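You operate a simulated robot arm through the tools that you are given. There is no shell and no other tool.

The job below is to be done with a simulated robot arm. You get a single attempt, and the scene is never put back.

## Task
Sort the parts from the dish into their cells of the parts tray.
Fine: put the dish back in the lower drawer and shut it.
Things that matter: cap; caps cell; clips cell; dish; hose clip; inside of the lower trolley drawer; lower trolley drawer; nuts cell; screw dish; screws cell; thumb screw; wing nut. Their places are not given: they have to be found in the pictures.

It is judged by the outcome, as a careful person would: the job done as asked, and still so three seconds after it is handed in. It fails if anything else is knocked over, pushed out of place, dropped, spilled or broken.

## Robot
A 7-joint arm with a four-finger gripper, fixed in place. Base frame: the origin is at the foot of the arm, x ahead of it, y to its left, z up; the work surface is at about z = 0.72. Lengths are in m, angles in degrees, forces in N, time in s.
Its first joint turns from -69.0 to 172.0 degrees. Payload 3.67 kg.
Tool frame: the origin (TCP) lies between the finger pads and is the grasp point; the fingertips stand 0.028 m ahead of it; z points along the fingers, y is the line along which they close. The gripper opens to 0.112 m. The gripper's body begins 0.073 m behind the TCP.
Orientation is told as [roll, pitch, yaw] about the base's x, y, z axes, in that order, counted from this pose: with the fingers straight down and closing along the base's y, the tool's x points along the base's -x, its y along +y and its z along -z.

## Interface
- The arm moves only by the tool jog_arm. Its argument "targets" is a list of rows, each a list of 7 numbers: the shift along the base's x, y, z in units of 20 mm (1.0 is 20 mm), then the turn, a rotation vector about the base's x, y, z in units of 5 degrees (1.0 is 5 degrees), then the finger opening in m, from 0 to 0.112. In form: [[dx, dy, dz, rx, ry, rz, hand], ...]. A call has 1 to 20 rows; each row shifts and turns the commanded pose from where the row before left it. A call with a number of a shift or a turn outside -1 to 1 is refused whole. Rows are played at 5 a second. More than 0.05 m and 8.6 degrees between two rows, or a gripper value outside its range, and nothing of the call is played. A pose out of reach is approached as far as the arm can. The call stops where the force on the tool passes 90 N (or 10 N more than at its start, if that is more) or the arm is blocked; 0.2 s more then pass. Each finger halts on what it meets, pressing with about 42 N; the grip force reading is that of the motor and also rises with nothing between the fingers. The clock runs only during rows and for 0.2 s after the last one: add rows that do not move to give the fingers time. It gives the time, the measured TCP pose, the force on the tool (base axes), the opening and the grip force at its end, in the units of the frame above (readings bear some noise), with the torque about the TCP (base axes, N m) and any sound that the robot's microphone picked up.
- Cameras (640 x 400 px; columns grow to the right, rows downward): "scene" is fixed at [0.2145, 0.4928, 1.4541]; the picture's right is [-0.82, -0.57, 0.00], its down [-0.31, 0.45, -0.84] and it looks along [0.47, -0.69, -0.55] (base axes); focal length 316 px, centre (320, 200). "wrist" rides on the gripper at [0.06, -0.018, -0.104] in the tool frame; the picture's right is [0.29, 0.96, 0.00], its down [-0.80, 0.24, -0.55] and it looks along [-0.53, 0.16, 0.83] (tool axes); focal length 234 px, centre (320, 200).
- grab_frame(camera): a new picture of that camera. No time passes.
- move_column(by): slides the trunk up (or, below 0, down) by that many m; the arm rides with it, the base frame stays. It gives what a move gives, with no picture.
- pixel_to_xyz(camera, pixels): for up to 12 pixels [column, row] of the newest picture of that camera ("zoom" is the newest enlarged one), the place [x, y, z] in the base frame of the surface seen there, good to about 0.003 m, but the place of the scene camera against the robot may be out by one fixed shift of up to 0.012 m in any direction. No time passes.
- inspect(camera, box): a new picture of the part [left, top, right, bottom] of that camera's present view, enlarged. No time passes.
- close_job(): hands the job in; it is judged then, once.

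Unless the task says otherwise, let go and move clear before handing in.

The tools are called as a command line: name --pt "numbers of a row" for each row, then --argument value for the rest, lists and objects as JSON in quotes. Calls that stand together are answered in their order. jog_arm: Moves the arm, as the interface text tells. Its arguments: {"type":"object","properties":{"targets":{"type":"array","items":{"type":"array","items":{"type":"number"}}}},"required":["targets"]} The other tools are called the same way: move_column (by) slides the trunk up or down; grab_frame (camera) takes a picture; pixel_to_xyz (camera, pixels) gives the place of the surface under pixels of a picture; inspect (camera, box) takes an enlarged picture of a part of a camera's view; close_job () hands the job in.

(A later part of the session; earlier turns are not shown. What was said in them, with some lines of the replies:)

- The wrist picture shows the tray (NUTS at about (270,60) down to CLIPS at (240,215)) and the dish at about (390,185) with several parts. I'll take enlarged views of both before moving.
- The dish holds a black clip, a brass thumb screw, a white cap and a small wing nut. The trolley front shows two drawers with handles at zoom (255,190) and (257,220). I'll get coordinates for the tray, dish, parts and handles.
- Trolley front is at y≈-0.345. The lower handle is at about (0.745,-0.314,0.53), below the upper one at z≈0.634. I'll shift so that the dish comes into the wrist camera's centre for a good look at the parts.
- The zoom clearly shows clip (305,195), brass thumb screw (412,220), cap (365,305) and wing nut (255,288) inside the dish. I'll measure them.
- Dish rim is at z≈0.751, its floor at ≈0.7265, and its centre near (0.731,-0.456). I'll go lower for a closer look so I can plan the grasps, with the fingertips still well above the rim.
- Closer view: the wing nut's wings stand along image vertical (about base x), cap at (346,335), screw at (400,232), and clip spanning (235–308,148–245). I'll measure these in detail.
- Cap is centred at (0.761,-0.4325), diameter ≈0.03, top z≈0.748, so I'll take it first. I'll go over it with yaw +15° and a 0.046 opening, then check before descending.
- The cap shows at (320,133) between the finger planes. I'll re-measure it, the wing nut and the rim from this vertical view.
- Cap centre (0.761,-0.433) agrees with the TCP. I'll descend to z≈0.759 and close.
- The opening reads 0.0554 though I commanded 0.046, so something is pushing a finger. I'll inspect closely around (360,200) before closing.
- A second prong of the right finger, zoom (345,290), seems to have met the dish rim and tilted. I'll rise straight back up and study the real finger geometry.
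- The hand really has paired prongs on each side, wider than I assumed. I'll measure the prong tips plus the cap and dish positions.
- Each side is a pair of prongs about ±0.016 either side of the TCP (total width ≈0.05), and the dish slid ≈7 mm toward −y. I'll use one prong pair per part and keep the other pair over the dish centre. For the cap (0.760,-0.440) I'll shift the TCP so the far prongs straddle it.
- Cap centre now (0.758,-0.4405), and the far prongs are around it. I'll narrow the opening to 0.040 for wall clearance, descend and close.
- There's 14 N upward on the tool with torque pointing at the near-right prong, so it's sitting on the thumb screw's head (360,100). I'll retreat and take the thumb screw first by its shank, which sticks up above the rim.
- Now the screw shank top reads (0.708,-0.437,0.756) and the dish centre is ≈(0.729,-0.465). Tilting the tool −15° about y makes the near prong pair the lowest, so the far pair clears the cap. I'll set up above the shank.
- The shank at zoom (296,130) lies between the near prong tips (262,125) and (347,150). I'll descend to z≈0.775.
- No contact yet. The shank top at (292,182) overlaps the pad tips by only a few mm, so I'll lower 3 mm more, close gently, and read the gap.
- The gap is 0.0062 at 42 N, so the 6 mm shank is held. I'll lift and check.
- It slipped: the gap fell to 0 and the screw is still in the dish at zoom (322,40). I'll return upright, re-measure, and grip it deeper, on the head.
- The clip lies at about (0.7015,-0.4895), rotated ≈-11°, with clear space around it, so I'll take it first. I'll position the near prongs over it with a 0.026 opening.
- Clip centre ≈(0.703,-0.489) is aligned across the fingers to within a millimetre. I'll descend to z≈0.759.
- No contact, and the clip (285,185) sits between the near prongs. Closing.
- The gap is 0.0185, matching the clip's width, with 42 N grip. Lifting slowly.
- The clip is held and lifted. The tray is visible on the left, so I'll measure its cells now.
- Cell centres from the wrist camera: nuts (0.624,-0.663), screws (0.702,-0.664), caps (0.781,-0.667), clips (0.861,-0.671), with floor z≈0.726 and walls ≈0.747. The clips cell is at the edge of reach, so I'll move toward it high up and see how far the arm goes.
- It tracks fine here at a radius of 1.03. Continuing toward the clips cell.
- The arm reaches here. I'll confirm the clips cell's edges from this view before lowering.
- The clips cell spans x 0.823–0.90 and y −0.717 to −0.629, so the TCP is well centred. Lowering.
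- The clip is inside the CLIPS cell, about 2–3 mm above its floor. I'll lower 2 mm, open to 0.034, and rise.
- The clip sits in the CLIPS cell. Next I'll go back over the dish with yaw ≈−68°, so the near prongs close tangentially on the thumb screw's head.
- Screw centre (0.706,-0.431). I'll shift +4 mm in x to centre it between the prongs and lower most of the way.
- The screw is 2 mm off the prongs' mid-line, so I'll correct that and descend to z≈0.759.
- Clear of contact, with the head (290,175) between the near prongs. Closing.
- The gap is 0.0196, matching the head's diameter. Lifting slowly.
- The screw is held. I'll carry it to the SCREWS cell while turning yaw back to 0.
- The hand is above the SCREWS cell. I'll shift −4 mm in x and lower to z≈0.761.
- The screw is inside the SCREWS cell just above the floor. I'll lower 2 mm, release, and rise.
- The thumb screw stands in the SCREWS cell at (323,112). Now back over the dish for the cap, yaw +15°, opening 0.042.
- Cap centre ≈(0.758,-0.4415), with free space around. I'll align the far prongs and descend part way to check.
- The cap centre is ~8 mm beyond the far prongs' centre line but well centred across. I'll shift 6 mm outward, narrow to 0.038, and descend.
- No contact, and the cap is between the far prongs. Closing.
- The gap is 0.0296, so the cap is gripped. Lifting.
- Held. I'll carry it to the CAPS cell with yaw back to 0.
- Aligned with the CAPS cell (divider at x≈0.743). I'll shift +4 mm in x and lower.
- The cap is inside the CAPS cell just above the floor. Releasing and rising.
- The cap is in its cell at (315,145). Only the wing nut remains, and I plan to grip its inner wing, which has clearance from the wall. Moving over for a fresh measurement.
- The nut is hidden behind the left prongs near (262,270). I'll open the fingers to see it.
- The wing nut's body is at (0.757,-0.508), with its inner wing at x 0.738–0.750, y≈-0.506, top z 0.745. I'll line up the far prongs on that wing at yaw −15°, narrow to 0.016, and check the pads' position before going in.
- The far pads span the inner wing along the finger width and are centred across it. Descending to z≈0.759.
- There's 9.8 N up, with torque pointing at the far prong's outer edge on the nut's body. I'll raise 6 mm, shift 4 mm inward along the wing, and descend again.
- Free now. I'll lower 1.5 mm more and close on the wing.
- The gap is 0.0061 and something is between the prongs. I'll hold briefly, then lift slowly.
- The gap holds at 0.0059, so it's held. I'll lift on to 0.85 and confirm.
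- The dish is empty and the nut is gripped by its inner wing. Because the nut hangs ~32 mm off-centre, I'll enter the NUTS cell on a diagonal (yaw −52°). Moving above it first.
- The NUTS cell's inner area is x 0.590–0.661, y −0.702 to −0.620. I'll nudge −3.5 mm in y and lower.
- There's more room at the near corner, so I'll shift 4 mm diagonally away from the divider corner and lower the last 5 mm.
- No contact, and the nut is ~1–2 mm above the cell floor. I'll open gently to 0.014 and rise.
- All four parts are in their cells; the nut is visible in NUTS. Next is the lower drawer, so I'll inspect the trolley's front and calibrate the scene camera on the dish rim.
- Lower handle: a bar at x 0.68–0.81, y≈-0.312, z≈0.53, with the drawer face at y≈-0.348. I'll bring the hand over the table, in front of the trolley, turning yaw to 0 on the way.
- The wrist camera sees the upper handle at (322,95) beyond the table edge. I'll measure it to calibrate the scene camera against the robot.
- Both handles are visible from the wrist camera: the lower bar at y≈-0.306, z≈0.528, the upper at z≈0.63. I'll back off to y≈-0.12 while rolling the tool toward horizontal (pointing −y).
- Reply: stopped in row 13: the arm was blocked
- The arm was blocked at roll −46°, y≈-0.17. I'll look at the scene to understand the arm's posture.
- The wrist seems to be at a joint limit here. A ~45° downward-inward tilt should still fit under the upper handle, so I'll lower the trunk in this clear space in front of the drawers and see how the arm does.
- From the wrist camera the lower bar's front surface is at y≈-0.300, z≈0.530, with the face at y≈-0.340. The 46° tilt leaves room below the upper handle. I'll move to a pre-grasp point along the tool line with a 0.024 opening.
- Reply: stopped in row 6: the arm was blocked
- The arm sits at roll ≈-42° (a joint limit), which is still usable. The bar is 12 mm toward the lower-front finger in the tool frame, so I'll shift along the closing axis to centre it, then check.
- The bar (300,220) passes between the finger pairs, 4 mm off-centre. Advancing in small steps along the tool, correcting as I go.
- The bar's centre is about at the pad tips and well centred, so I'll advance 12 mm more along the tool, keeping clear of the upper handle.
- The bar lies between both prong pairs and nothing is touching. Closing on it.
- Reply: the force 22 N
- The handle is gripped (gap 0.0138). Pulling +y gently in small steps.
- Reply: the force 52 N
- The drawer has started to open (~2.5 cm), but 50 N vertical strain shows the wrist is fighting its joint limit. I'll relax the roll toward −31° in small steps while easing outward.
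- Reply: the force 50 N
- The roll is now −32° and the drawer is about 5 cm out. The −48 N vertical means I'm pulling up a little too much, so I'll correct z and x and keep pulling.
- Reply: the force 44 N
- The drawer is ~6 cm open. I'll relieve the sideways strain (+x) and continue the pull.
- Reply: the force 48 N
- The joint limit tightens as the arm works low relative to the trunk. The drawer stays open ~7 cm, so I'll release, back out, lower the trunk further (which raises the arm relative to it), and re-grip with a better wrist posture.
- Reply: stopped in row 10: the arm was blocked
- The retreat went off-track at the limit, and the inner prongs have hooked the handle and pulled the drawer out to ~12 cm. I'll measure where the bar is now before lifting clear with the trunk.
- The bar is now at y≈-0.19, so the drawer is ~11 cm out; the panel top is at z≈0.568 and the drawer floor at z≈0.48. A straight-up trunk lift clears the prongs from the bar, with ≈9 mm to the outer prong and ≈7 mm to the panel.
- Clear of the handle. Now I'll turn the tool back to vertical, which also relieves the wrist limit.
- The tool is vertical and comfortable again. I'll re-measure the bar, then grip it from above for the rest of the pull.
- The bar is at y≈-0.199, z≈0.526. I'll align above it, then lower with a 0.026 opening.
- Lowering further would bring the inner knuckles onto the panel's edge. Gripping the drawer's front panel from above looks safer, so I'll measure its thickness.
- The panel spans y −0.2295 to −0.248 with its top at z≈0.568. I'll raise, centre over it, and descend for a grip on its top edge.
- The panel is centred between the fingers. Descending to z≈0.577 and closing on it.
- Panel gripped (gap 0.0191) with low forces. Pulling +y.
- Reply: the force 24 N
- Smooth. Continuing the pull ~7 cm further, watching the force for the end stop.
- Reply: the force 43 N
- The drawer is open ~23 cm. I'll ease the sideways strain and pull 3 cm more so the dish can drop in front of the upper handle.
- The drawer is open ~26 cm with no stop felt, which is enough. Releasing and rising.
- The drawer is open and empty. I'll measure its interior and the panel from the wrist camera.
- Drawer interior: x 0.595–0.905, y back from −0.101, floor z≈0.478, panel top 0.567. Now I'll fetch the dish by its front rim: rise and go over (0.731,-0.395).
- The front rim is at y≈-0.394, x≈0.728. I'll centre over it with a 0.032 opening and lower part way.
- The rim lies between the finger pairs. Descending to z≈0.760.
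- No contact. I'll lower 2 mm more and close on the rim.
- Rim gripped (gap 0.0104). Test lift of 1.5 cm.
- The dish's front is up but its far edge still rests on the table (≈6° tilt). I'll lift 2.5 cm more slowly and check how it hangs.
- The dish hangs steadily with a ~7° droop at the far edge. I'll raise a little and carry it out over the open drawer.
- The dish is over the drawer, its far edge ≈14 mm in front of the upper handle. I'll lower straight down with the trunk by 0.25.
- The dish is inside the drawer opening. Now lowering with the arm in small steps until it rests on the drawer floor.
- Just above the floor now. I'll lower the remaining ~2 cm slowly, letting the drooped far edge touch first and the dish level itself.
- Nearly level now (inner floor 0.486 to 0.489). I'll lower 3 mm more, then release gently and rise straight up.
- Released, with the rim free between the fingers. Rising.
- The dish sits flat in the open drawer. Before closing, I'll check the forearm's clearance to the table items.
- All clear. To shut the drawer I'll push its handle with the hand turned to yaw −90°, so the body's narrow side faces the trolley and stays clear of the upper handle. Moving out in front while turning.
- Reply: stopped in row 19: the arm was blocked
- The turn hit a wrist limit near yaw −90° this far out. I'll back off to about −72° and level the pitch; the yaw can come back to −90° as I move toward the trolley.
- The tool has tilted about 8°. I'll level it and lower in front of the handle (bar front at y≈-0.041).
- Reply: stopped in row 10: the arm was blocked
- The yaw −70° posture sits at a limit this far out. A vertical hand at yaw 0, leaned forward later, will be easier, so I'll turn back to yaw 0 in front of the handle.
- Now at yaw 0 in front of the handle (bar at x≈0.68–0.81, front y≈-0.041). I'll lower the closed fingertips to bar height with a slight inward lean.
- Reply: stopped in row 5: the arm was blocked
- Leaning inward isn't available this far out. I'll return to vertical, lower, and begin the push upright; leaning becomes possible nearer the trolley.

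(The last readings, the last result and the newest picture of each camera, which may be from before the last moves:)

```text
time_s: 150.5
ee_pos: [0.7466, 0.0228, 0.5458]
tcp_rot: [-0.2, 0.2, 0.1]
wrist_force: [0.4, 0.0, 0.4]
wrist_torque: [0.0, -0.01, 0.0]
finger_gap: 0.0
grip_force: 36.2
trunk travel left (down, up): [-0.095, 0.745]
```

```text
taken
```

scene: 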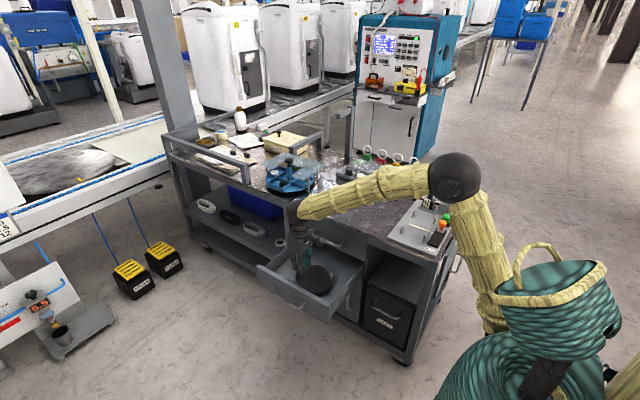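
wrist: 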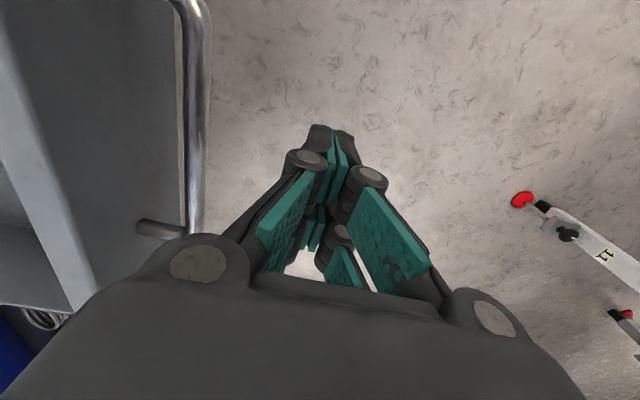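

Upright at the right height. Pushing the handle −y at a gentle pace.

jog_arm --pt "0 -0.5 0 0 0 0 0.0" --pt "0 -0.5 0 0 0 0 0.0" --pt "0 -0.4 0 0 0 0 0.0" --pt "0 -0.3 0 0 0 0 0.0" --pt "0 -0.3 0 0 0 0 0.0" --pt "0 -0.4 0 0 0 0 0.0" --pt "0 -0.5 0 0 0 0 0.0" --pt "0 -0.5 0 0 0 0 0.0" --pt "0 -0.5 0 0 0 0 0.0" --pt "0 -0.5 0 0 0 0 0.0" --pt "0 -0.5 0 0 0 0 0.0" --pt "0 -0.5 0 0 0 0 0.0" --pt "0 -0.5 0 0 0 0 0.0" --pt "0 -0.5 0 0 0 0 0.0" --pt "0 -0.5 0 0 0 0 0.0" --pt "0 -0.4 0 0 0 0 0.0" --pt "0 -0.3 0 0 0 0 0.0" --pt "0 0 0 0 0 0 0.0"

grab_frame --camera "wrist"

inspect --camera "scene" --box '[240, 190, 400, 330]'

```text
time_s: 154.3
ee_pos: [0.7489, -0.1294, 0.5444]
tcp_rot: [-0.2, 0.2, 0.1]
wrist_force: [-0.8, 0.4, -0.9]
wrist_torque: [-0.03, -0.03, -0.04]
finger_gap: 0.0
grip_force: 35.2
trunk travel left (down, up): [-0.095, 0.745]
```

```text
taken
```

wrist: 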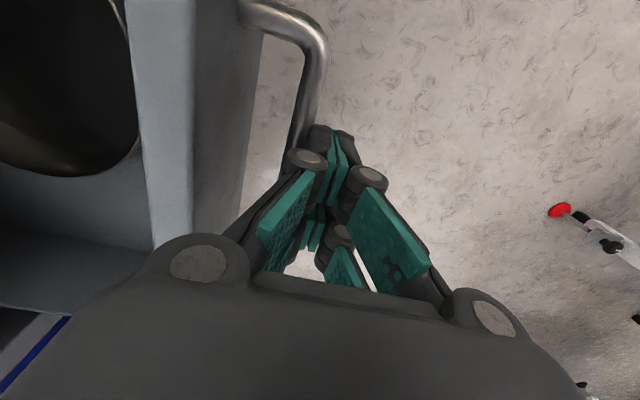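

```text
2.86 times, centred on (320, 260) of scene
```

zoom: 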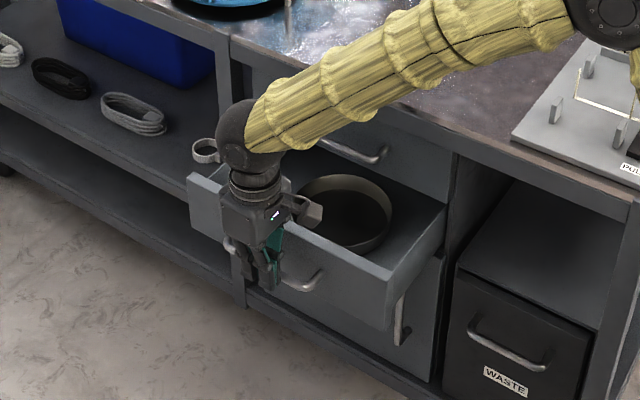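

The drawer is following well. Continuing to TCP y≈-0.22.

jog_arm --pt "0 -0.3 0 0 0 0 0.0" --pt "0 -0.4 0 0 0 0 0.0" --pt "0 -0.5 0 0 0 0 0.0" --pt "0 -0.5 0 0 0 0 0.0" --pt "0 -0.5 0 0 0 0 0.0" --pt "0 -0.5 0 0 0 0 0.0" --pt "0 -0.5 0 0 0 0 0.0" --pt "0 -0.4 0 0 0 0 0.0" --pt "0 -0.3 0 0 0 0 0.0" --pt "0 -0.2 0 0 0 0 0.0" --pt "0 0 0 0 0 0 0.0"

grab_frame --camera "wrist"

pixel_to_xyz --camera "wrist" --pixels '[[318, 60], [310, 100], [200, 100], [180, 60], [230, 100], [60, 150]]'

```text
time_s: 156.7
ee_pos: [0.7481, -0.2124, 0.5447]
tcp_rot: [-0.2, 0.1, 0.2]
wrist_force: [0.1, 1.0, -0.5]
wrist_torque: [0.01, 0.01, 0.01]
finger_gap: 0.0
grip_force: 35.3
trunk travel left (down, up): [-0.095, 0.745]
```

```text
taken
```

wrist: 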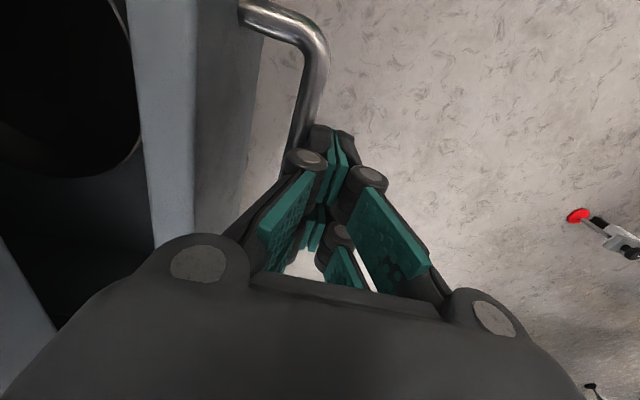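

```text
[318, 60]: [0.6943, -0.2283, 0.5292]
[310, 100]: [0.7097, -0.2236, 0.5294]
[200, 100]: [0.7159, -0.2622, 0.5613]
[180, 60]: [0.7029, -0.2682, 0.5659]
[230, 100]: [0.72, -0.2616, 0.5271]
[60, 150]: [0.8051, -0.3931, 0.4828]
```

Bar front is at y≈-0.2245, with 7 cm to go. I'll back off 2 cm and lean the tool ~−32° so the fingertips lead and the body stays clear of the upper handle.

jog_arm --pt "0 0.6 0 0 0 0 0.0" --pt "0 0.5 0 -0.8 0 0 0.0" --pt "0 0 0 -0.8 0 0 0.0" --pt "0 0 0 -0.8 0 0 0.0" --pt "0 0 0 -0.8 0 0 0.0" --pt "0 0 0 -0.8 0 0 0.0" --pt "0 0 0 -0.8 0 0 0.0" --pt "0 0 0 -0.8 0 0 0.0" --pt "0 0 0 -0.8 0 0 0.0" --pt "0 0 0 0 0 0 0.0"

grab_frame --camera "wrist"

```text
time_s: 158.9
ee_pos: [0.7491, -0.2272, 0.5551]
tcp_rot: [-25.6, -0.2, -4.1]
wrist_force: [-1.8, -1.9, 5.2]
wrist_torque: [-0.04, -0.13, -0.01]
finger_gap: 0.0001
grip_force: 35.1
trunk travel left (down, up): [-0.095, 0.745]
stopped in row 10: the arm was blocked; the commanded pose is now the measured one
```

```text
taken
```

wrist: 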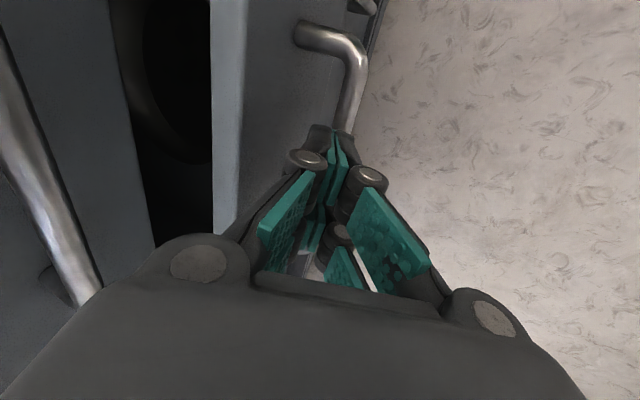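

The lean is limited again and the tips ended up above the bar. I'll lift clear, return to vertical, and use a yaw ≈−85° posture here nearer the trolley, where there should be range for it.

jog_arm --pt "0 0.1 0.6 0 0 0 0.0" --pt "0 0.2 0.9 0 0 0 0.0" --pt "0 0.4 0.9 0.8 0 0.2 0.0" --pt "0 0.6 0.5 0.9 0 0.2 0.0" --pt "0 0.6 0 0.9 0 0.2 0.0" --pt "0 0.6 0 0.9 0 0.2 0.0" --pt "0 0.5 0 0.9 0 0 0.0" --pt "0 0.5 0 0.7 0 0 0.0" --pt "0 0 0 0 0 0 0.0"

grab_frame --camera "wrist"

inspect --camera "scene" --box '[240, 190, 400, 330]'

```text
time_s: 160.9
ee_pos: [0.7504, -0.1542, 0.6114]
tcp_rot: [-0.3, 0.3, 0.2]
wrist_force: [-0.1, -0.5, 0.0]
wrist_torque: [-0.02, -0.02, 0.01]
finger_gap: 0.0
grip_force: 36.0
trunk travel left (down, up): [-0.095, 0.745]
```

```text
taken
```

wrist: 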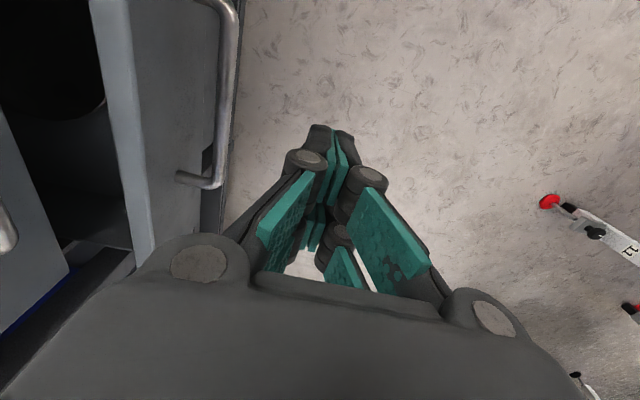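

```text
2.86 times, centred on (320, 260) of scene
```

zoom: 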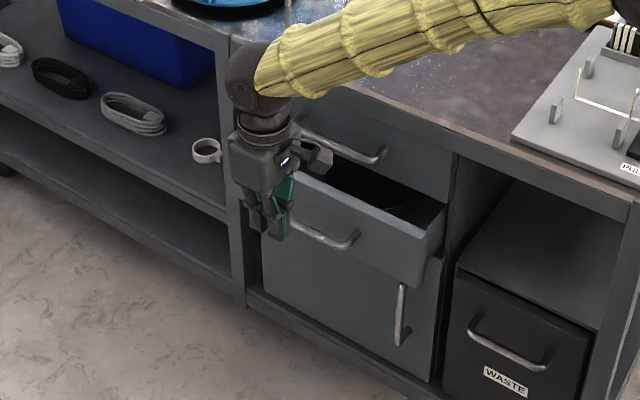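

Clear and vertical. I'll raise the trunk 0.12 (a working height where this wrist turned well before), then rotate toward yaw −85°.

move_column --by 0.12

jog_arm --pt "0 0 0 0 0 -1 0.0" --pt "0 0 0 0 0 -1 0.0" --pt "0 0 0 0 0 -1 0.0" --pt "0 0 0 0 0 -1 0.0" --pt "0 0 0 0 0 -1 0.0" --pt "0 0 0 0 0 -1 0.0" --pt "0 0 0 0 0 -1 0.0" --pt "0 0 0 0 0 -1 0.0" --pt "0 0 0 0 0 -1 0.0" --pt "0 0 0 0 0 -1 0.0" --pt "0 0 0 0 0 -1 0.0" --pt "0 0 0 0 0 -1 0.0" --pt "0 0 0 0 0 -1 0.0" --pt "0 0 0 0 0 -1 0.0" --pt "0 0 0 0 0 -1 0.0" --pt "0 0 0 0 0 -1 0.0" --pt "0 0 0 0 0 -1 0.0" --pt "0 0 0 0 0 0 0.0"

grab_frame --camera "wrist"

```text
time_s: 162.4
ee_pos: [0.7503, -0.1551, 0.731]
tcp_rot: [-0.3, 0.3, 0.2]
wrist_force: [-0.2, -0.1, 0.7]
wrist_torque: [0.01, 0.02, -0.01]
finger_gap: 0.0001
grip_force: 35.7
trunk travel left (down, up): [-0.215, 0.625]
```

```text
time_s: 166.2
ee_pos: [0.751, -0.1615, 0.7394]
tcp_rot: [0.2, 1.4, -85.3]
wrist_force: [0.3, 0.9, 0.0]
wrist_torque: [0.03, 0.01, -0.01]
finger_gap: 0.0001
grip_force: 35.8
trunk travel left (down, up): [-0.215, 0.625]
```

```text
taken
```

wrist: 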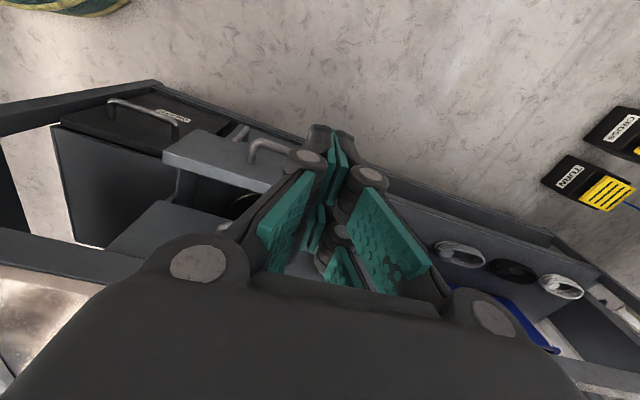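

Yaw −85° reached. I'll lower straight down with the trunk to bar height, staying ~3 cm in front of the bar.

move_column --by -0.193

grab_frame --camera "wrist"

inspect --camera "scene" --box '[240, 190, 400, 330]'

```text
time_s: 168.3
ee_pos: [0.7492, -0.1624, 0.5405]
tcp_rot: [-0.1, 1.4, -85.5]
wrist_force: [-0.9, -0.3, -0.1]
wrist_torque: [0.0, -0.01, 0.01]
finger_gap: 0.0
grip_force: 35.4
trunk travel left (down, up): [-0.022, 0.818]
```

```text
taken
```

wrist: 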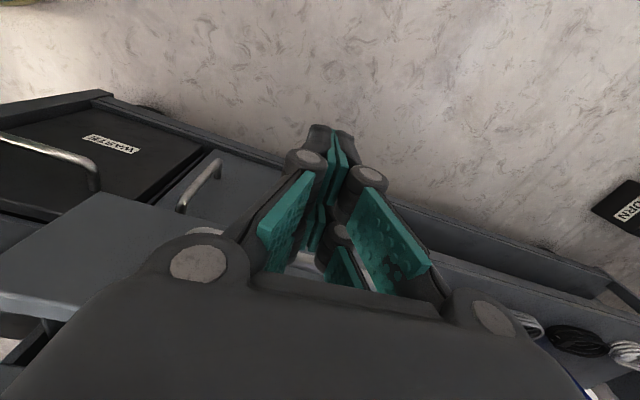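

```text
2.86 times, centred on (320, 260) of scene
```

zoom: 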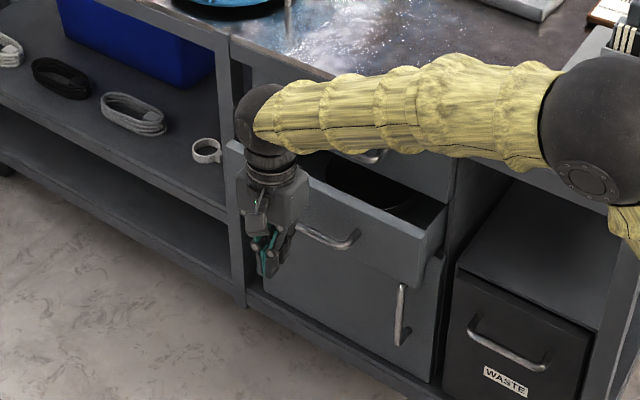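

The fingers are in front of the bar and all is clear. Pushing −y slowly.

jog_arm --pt "0 -0.4 0 0 0 0 0.0" --pt "0 -0.4 0 0 0 0 0.0" --pt "0 -0.4 0 0 0 0 0.0" --pt "0 -0.4 0 0 0 0 0.0" --pt "0 -0.4 0 0 0 0 0.0" --pt "0 -0.4 0 0 0 0 0.0" --pt "0 -0.4 0 0 0 0 0.0" --pt "0 -0.4 0 0 0 0 0.0" --pt "0 0 0 0 0 0 0.0"

inspect --camera "scene" --box '[240, 190, 400, 330]'

grab_frame --camera "wrist"

```text
time_s: 170.3
ee_pos: [0.7505, -0.2177, 0.5374]
tcp_rot: [-0.4, 0.3, -84.8]
wrist_force: [0.1, 0.4, -0.6]
wrist_torque: [-0.04, 0.02, 0.0]
finger_gap: 0.0001
grip_force: 36.3
trunk travel left (down, up): [-0.022, 0.818]
```

```text
2.86 times, centred on (320, 260) of scene
```

zoom: 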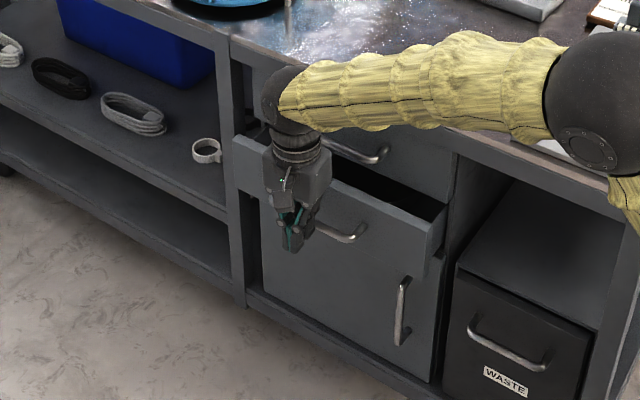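

```text
taken
```

wrist: 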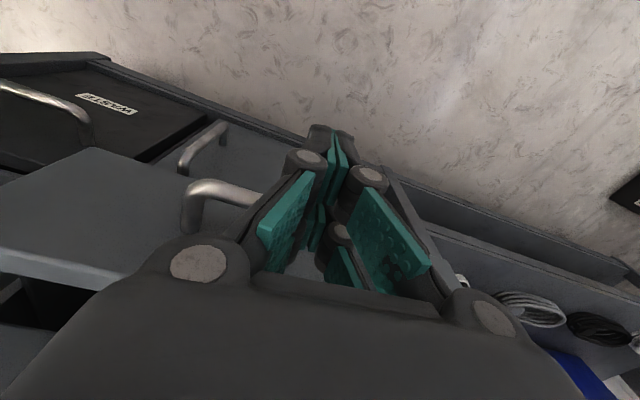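

The bar is moving with the fingers and the posture holds. Continuing toward closed.

jog_arm --pt "0 -0.3 0 0 0 0 0.0" --pt "0 -0.3 0 0 0 0 0.0" --pt "0 -0.3 0 0 0 0 0.0" --pt "0 -0.3 0 0 0 0 0.0" --pt "0 -0.3 0 0 0 0 0.0" --pt "0 -0.3 0 0 0 0 0.0" --pt "0 -0.3 0 0 0 0 0.0" --pt "0 0 0 0 0 0 0.0"

inspect --camera "scene" --box '[240, 190, 400, 330]'

```text
time_s: 172.0
ee_pos: [0.7476, -0.2479, 0.5383]
tcp_rot: [-0.5, 0.5, -84.3]
wrist_force: [4.5, 67.7, 7.6]
wrist_torque: [-6.5, 0.42, -0.51]
finger_gap: 0.0001
grip_force: 35.6
trunk travel left (down, up): [-0.022, 0.818]
stopped in row 8: the force on the tool passed its limit at 98 N (the readings are from after the stop); the commanded pose is now the measured one
```

```text
2.86 times, centred on (320, 260) of scene
```

zoom: 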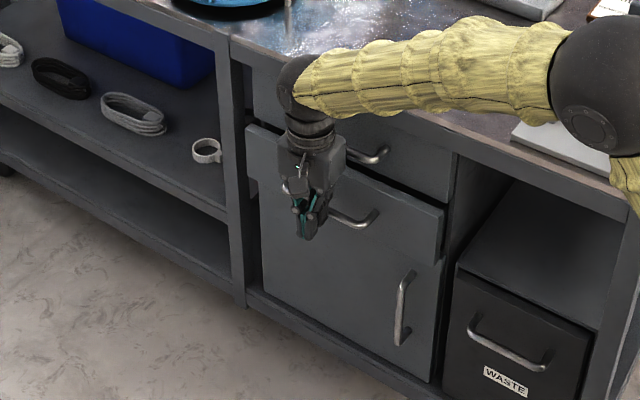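

68 N with the torque pointing ~0.096 m above the TCP means the palm met the upper handle; the drawer has ~2 cm left. I'll back off and lean the tool about x so the fingertips lead. In this yaw that's a different wrist axis.

jog_arm --pt "0 0.5 0 0 0 0 0.0" --pt "0 0.6 0 0 0 0 0.0" --pt "0 0.2 0 -0.8 0 0 0.0" --pt "0 0.2 0 -0.8 0 0 0.0" --pt "0 0 0 -0.8 0 0 0.0" --pt "0 0 0 -0.8 0 0 0.0" --pt "0 0 0 -0.8 0 0 0.0" --pt "0 0 0 -0.8 0 0 0.0" --pt "0 0 0 0 0 0 0.0"

inspect --camera "scene" --box '[240, 190, 400, 330]'

grab_frame --camera "wrist"

```text
time_s: 174.2
ee_pos: [0.7454, -0.2694, 0.5346]
tcp_rot: [-2.3, -16.6, -88.5]
wrist_force: [-0.3, 0.5, -0.4]
wrist_torque: [0.02, 0.01, 0.01]
finger_gap: 0.0002
grip_force: 36.1
trunk travel left (down, up): [-0.022, 0.818]
stopped in row 9: the arm was blocked; the commanded pose is now the measured one
```

```text
2.86 times, centred on (320, 260) of scene
```

zoom: 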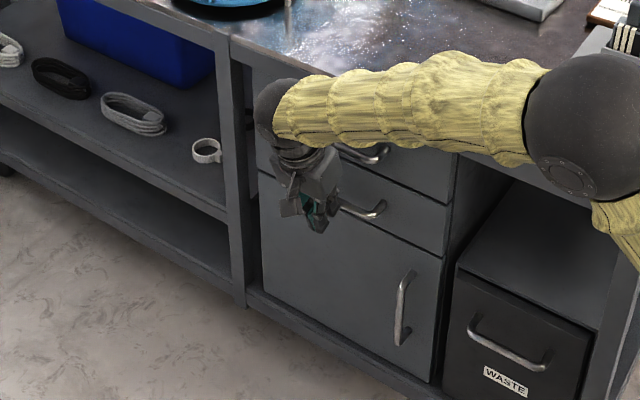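

```text
taken
```

wrist: 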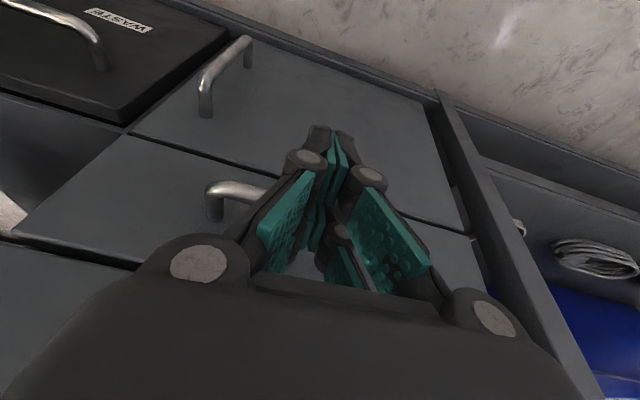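

The leaned motion carried the tip forward and the drawer now looks flush. I'll measure the lower drawer's face against the upper drawer and cupboard faces.

pixel_to_xyz --camera "wrist" --pixels '[[150, 180], [100, 200], [60, 260], [300, 100], [200, 150], [420, 260], [400, 170], [225, 190], [205, 90], [40, 300]]'

inspect --camera "scene" --box '[300, 220, 360, 280]'

pixel_to_xyz --camera "zoom" --pixels '[[460, 260], [460, 330], [420, 120], [400, 250], [350, 330], [300, 300]]'

```text
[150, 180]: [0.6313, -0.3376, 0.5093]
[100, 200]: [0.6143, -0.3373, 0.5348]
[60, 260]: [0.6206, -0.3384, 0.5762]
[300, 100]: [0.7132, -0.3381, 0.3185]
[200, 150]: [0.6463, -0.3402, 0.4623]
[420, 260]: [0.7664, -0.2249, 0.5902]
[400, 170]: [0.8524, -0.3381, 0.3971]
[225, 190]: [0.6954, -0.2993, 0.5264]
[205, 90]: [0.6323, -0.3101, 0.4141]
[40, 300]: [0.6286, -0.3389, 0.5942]
```

```text
6.67 times, centred on (330, 250) of scene
```

zoom: 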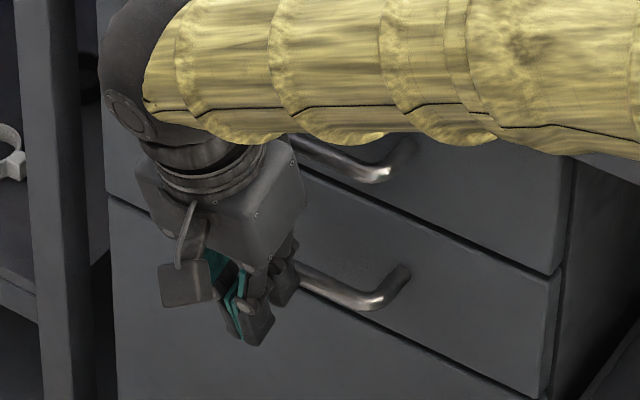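

```text
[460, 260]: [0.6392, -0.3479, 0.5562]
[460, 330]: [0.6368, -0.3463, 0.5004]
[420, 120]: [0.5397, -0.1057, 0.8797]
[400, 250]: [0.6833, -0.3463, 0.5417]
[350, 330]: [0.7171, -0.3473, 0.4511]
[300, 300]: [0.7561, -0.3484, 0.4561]
```

The lower drawer's face (y≈-0.3375) is flush with its neighbours (−0.338), and its bar is back at y≈-0.299, so it's shut. I'll retreat straight out and check that it stays shut.

jog_arm --pt "0 0.4 0 0 0 0 0.0" --pt "0 0.5 0 0.5 0 0.2 0.0" --pt "0 0.6 0 0.7 0 0.2 0.0" --pt "0 0.6 0 0.7 0 0.3 0.0" --pt "0 0.6 0 0.7 0 0.5 0.0" --pt "0 0.6 0 0.7 0 0.5 0.0" --pt "0 0 0 0 0 0 0.0"

inspect --camera "scene" --box '[240, 190, 400, 330]'

```text
time_s: 175.8
ee_pos: [0.7455, -0.2007, 0.5332]
tcp_rot: [-0.8, -0.5, -79.9]
wrist_force: [0.4, 0.6, -0.2]
wrist_torque: [-0.01, 0.03, 0.0]
finger_gap: 0.0
grip_force: 35.1
trunk travel left (down, up): [-0.022, 0.818]
```

```text
2.86 times, centred on (320, 260) of scene
```

zoom: 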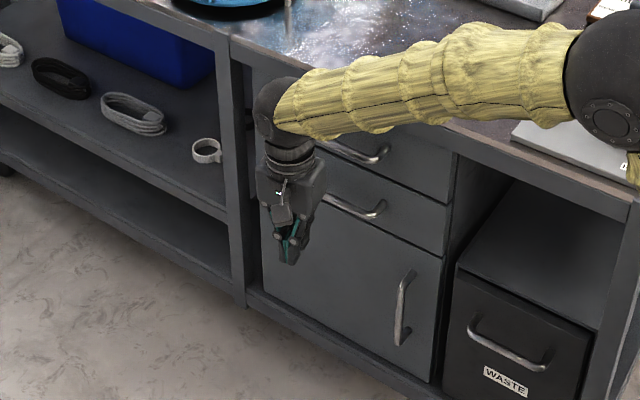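

The drawer stays shut. I'll move out a little more, then raise the trunk to view the whole bench for a final check.

jog_arm --pt "0 0.5 0 0 0 0.5 0.0" --pt "0 0.5 0 0 0 0.5 0.0" --pt "0 0.5 0 0 0 1 0.0" --pt "0 0 0 0 0 1 0.0" --pt "0 0 0 0 0 1 0.02" --pt "0 0 0 0 0 0 0.04"

move_column --by 0.45

grab_frame --camera "scene"

inspect --camera "scene" --box '[280, 130, 480, 330]'

```text
time_s: 177.2
ee_pos: [0.7459, -0.1709, 0.5339]
tcp_rot: [-0.8, -0.5, -59.9]
wrist_force: [-0.5, -0.9, 0.2]
wrist_torque: [-0.01, -0.02, 0.02]
finger_gap: 0.0403
grip_force: 0.1
trunk travel left (down, up): [-0.022, 0.818]
```

```text
refused: 0.45 is not a number from -0.4 to 0.4
```

```text
taken
```

scene: 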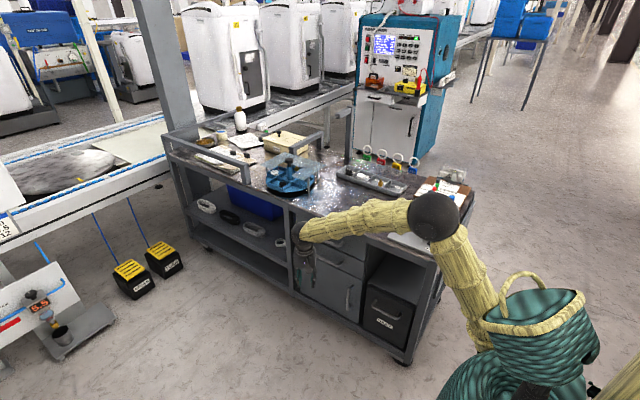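

```text
2.00 times, centred on (380, 230) of scene
```

zoom: 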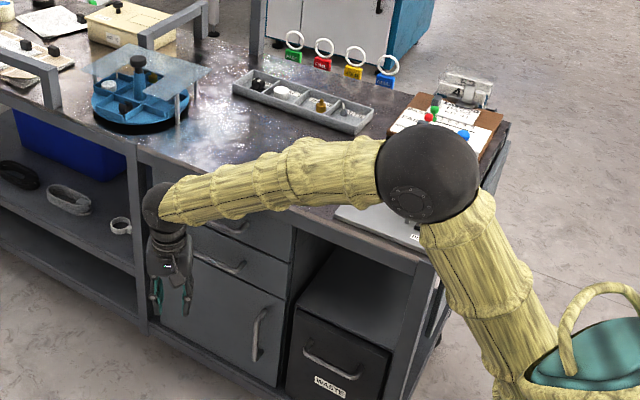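

Parts are in the tray and the drawer is shut. I'll raise the trunk by 0.4 to move clear and take a full final look.

move_column --by 0.4

inspect --camera "scene" --box '[280, 140, 480, 320]'

inspect --camera "scene" --box '[330, 150, 420, 210]'

```text
time_s: 181.0
ee_pos: [0.7456, -0.172, 0.9353]
tcp_rot: [-0.9, -0.4, -60.0]
wrist_force: [-0.4, 0.6, 0.0]
wrist_torque: [0.04, 0.01, -0.02]
finger_gap: 0.04
grip_force: 0.1
trunk travel left (down, up): [-0.422, 0.418]
```

```text
2.22 times, centred on (380, 230) of scene
```

zoom: 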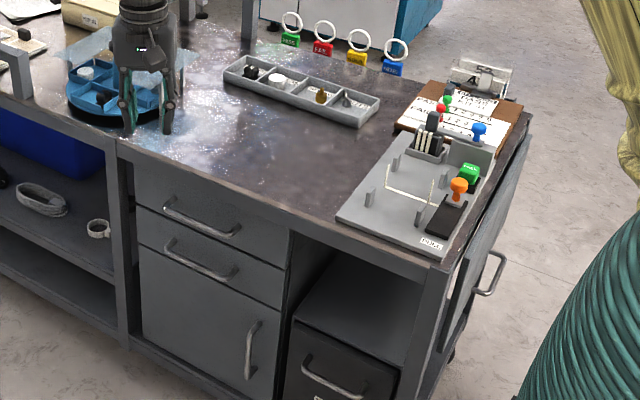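

```text
6.67 times, centred on (375, 180) of scene
```

zoom: 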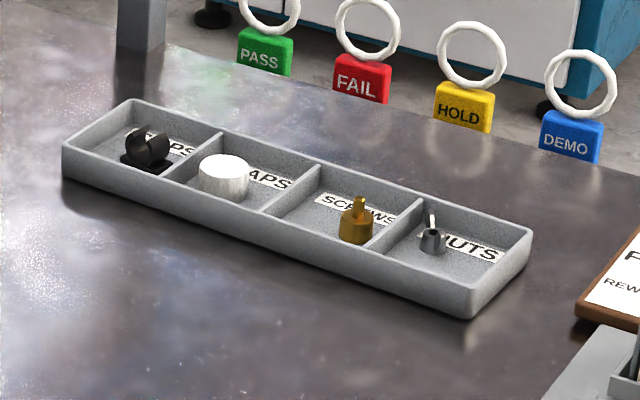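

The last pictures show the clip, cap, thumb screw and wing nut each in its own labelled cell. Both drawers are flush, the dish is inside the lower one, and the hand is clear. Handing in.

close_job

```text
The job is handed in.
```

All four parts are in their tray cells, and the dish is back in the lower drawer with the drawer shut. The final pictures showed the clip, cap, thumb screw and wing nut each in its labelled cell. The drawer face was flush with its neighbours, and the hand was clear of everything.

- **Dish nudged:** on the first try at the cap, the gripper slid the dish about 7 mm on the table. Nothing spilled, and the dish was moved into the drawer afterwards anyway.
- **Upper handle pressed:** while pushing the lower drawer shut, the palm pressed against the upper drawer's handle, and the force peaked at 98 N before the arm stopped. The upper drawer stayed shut and I saw no damage.
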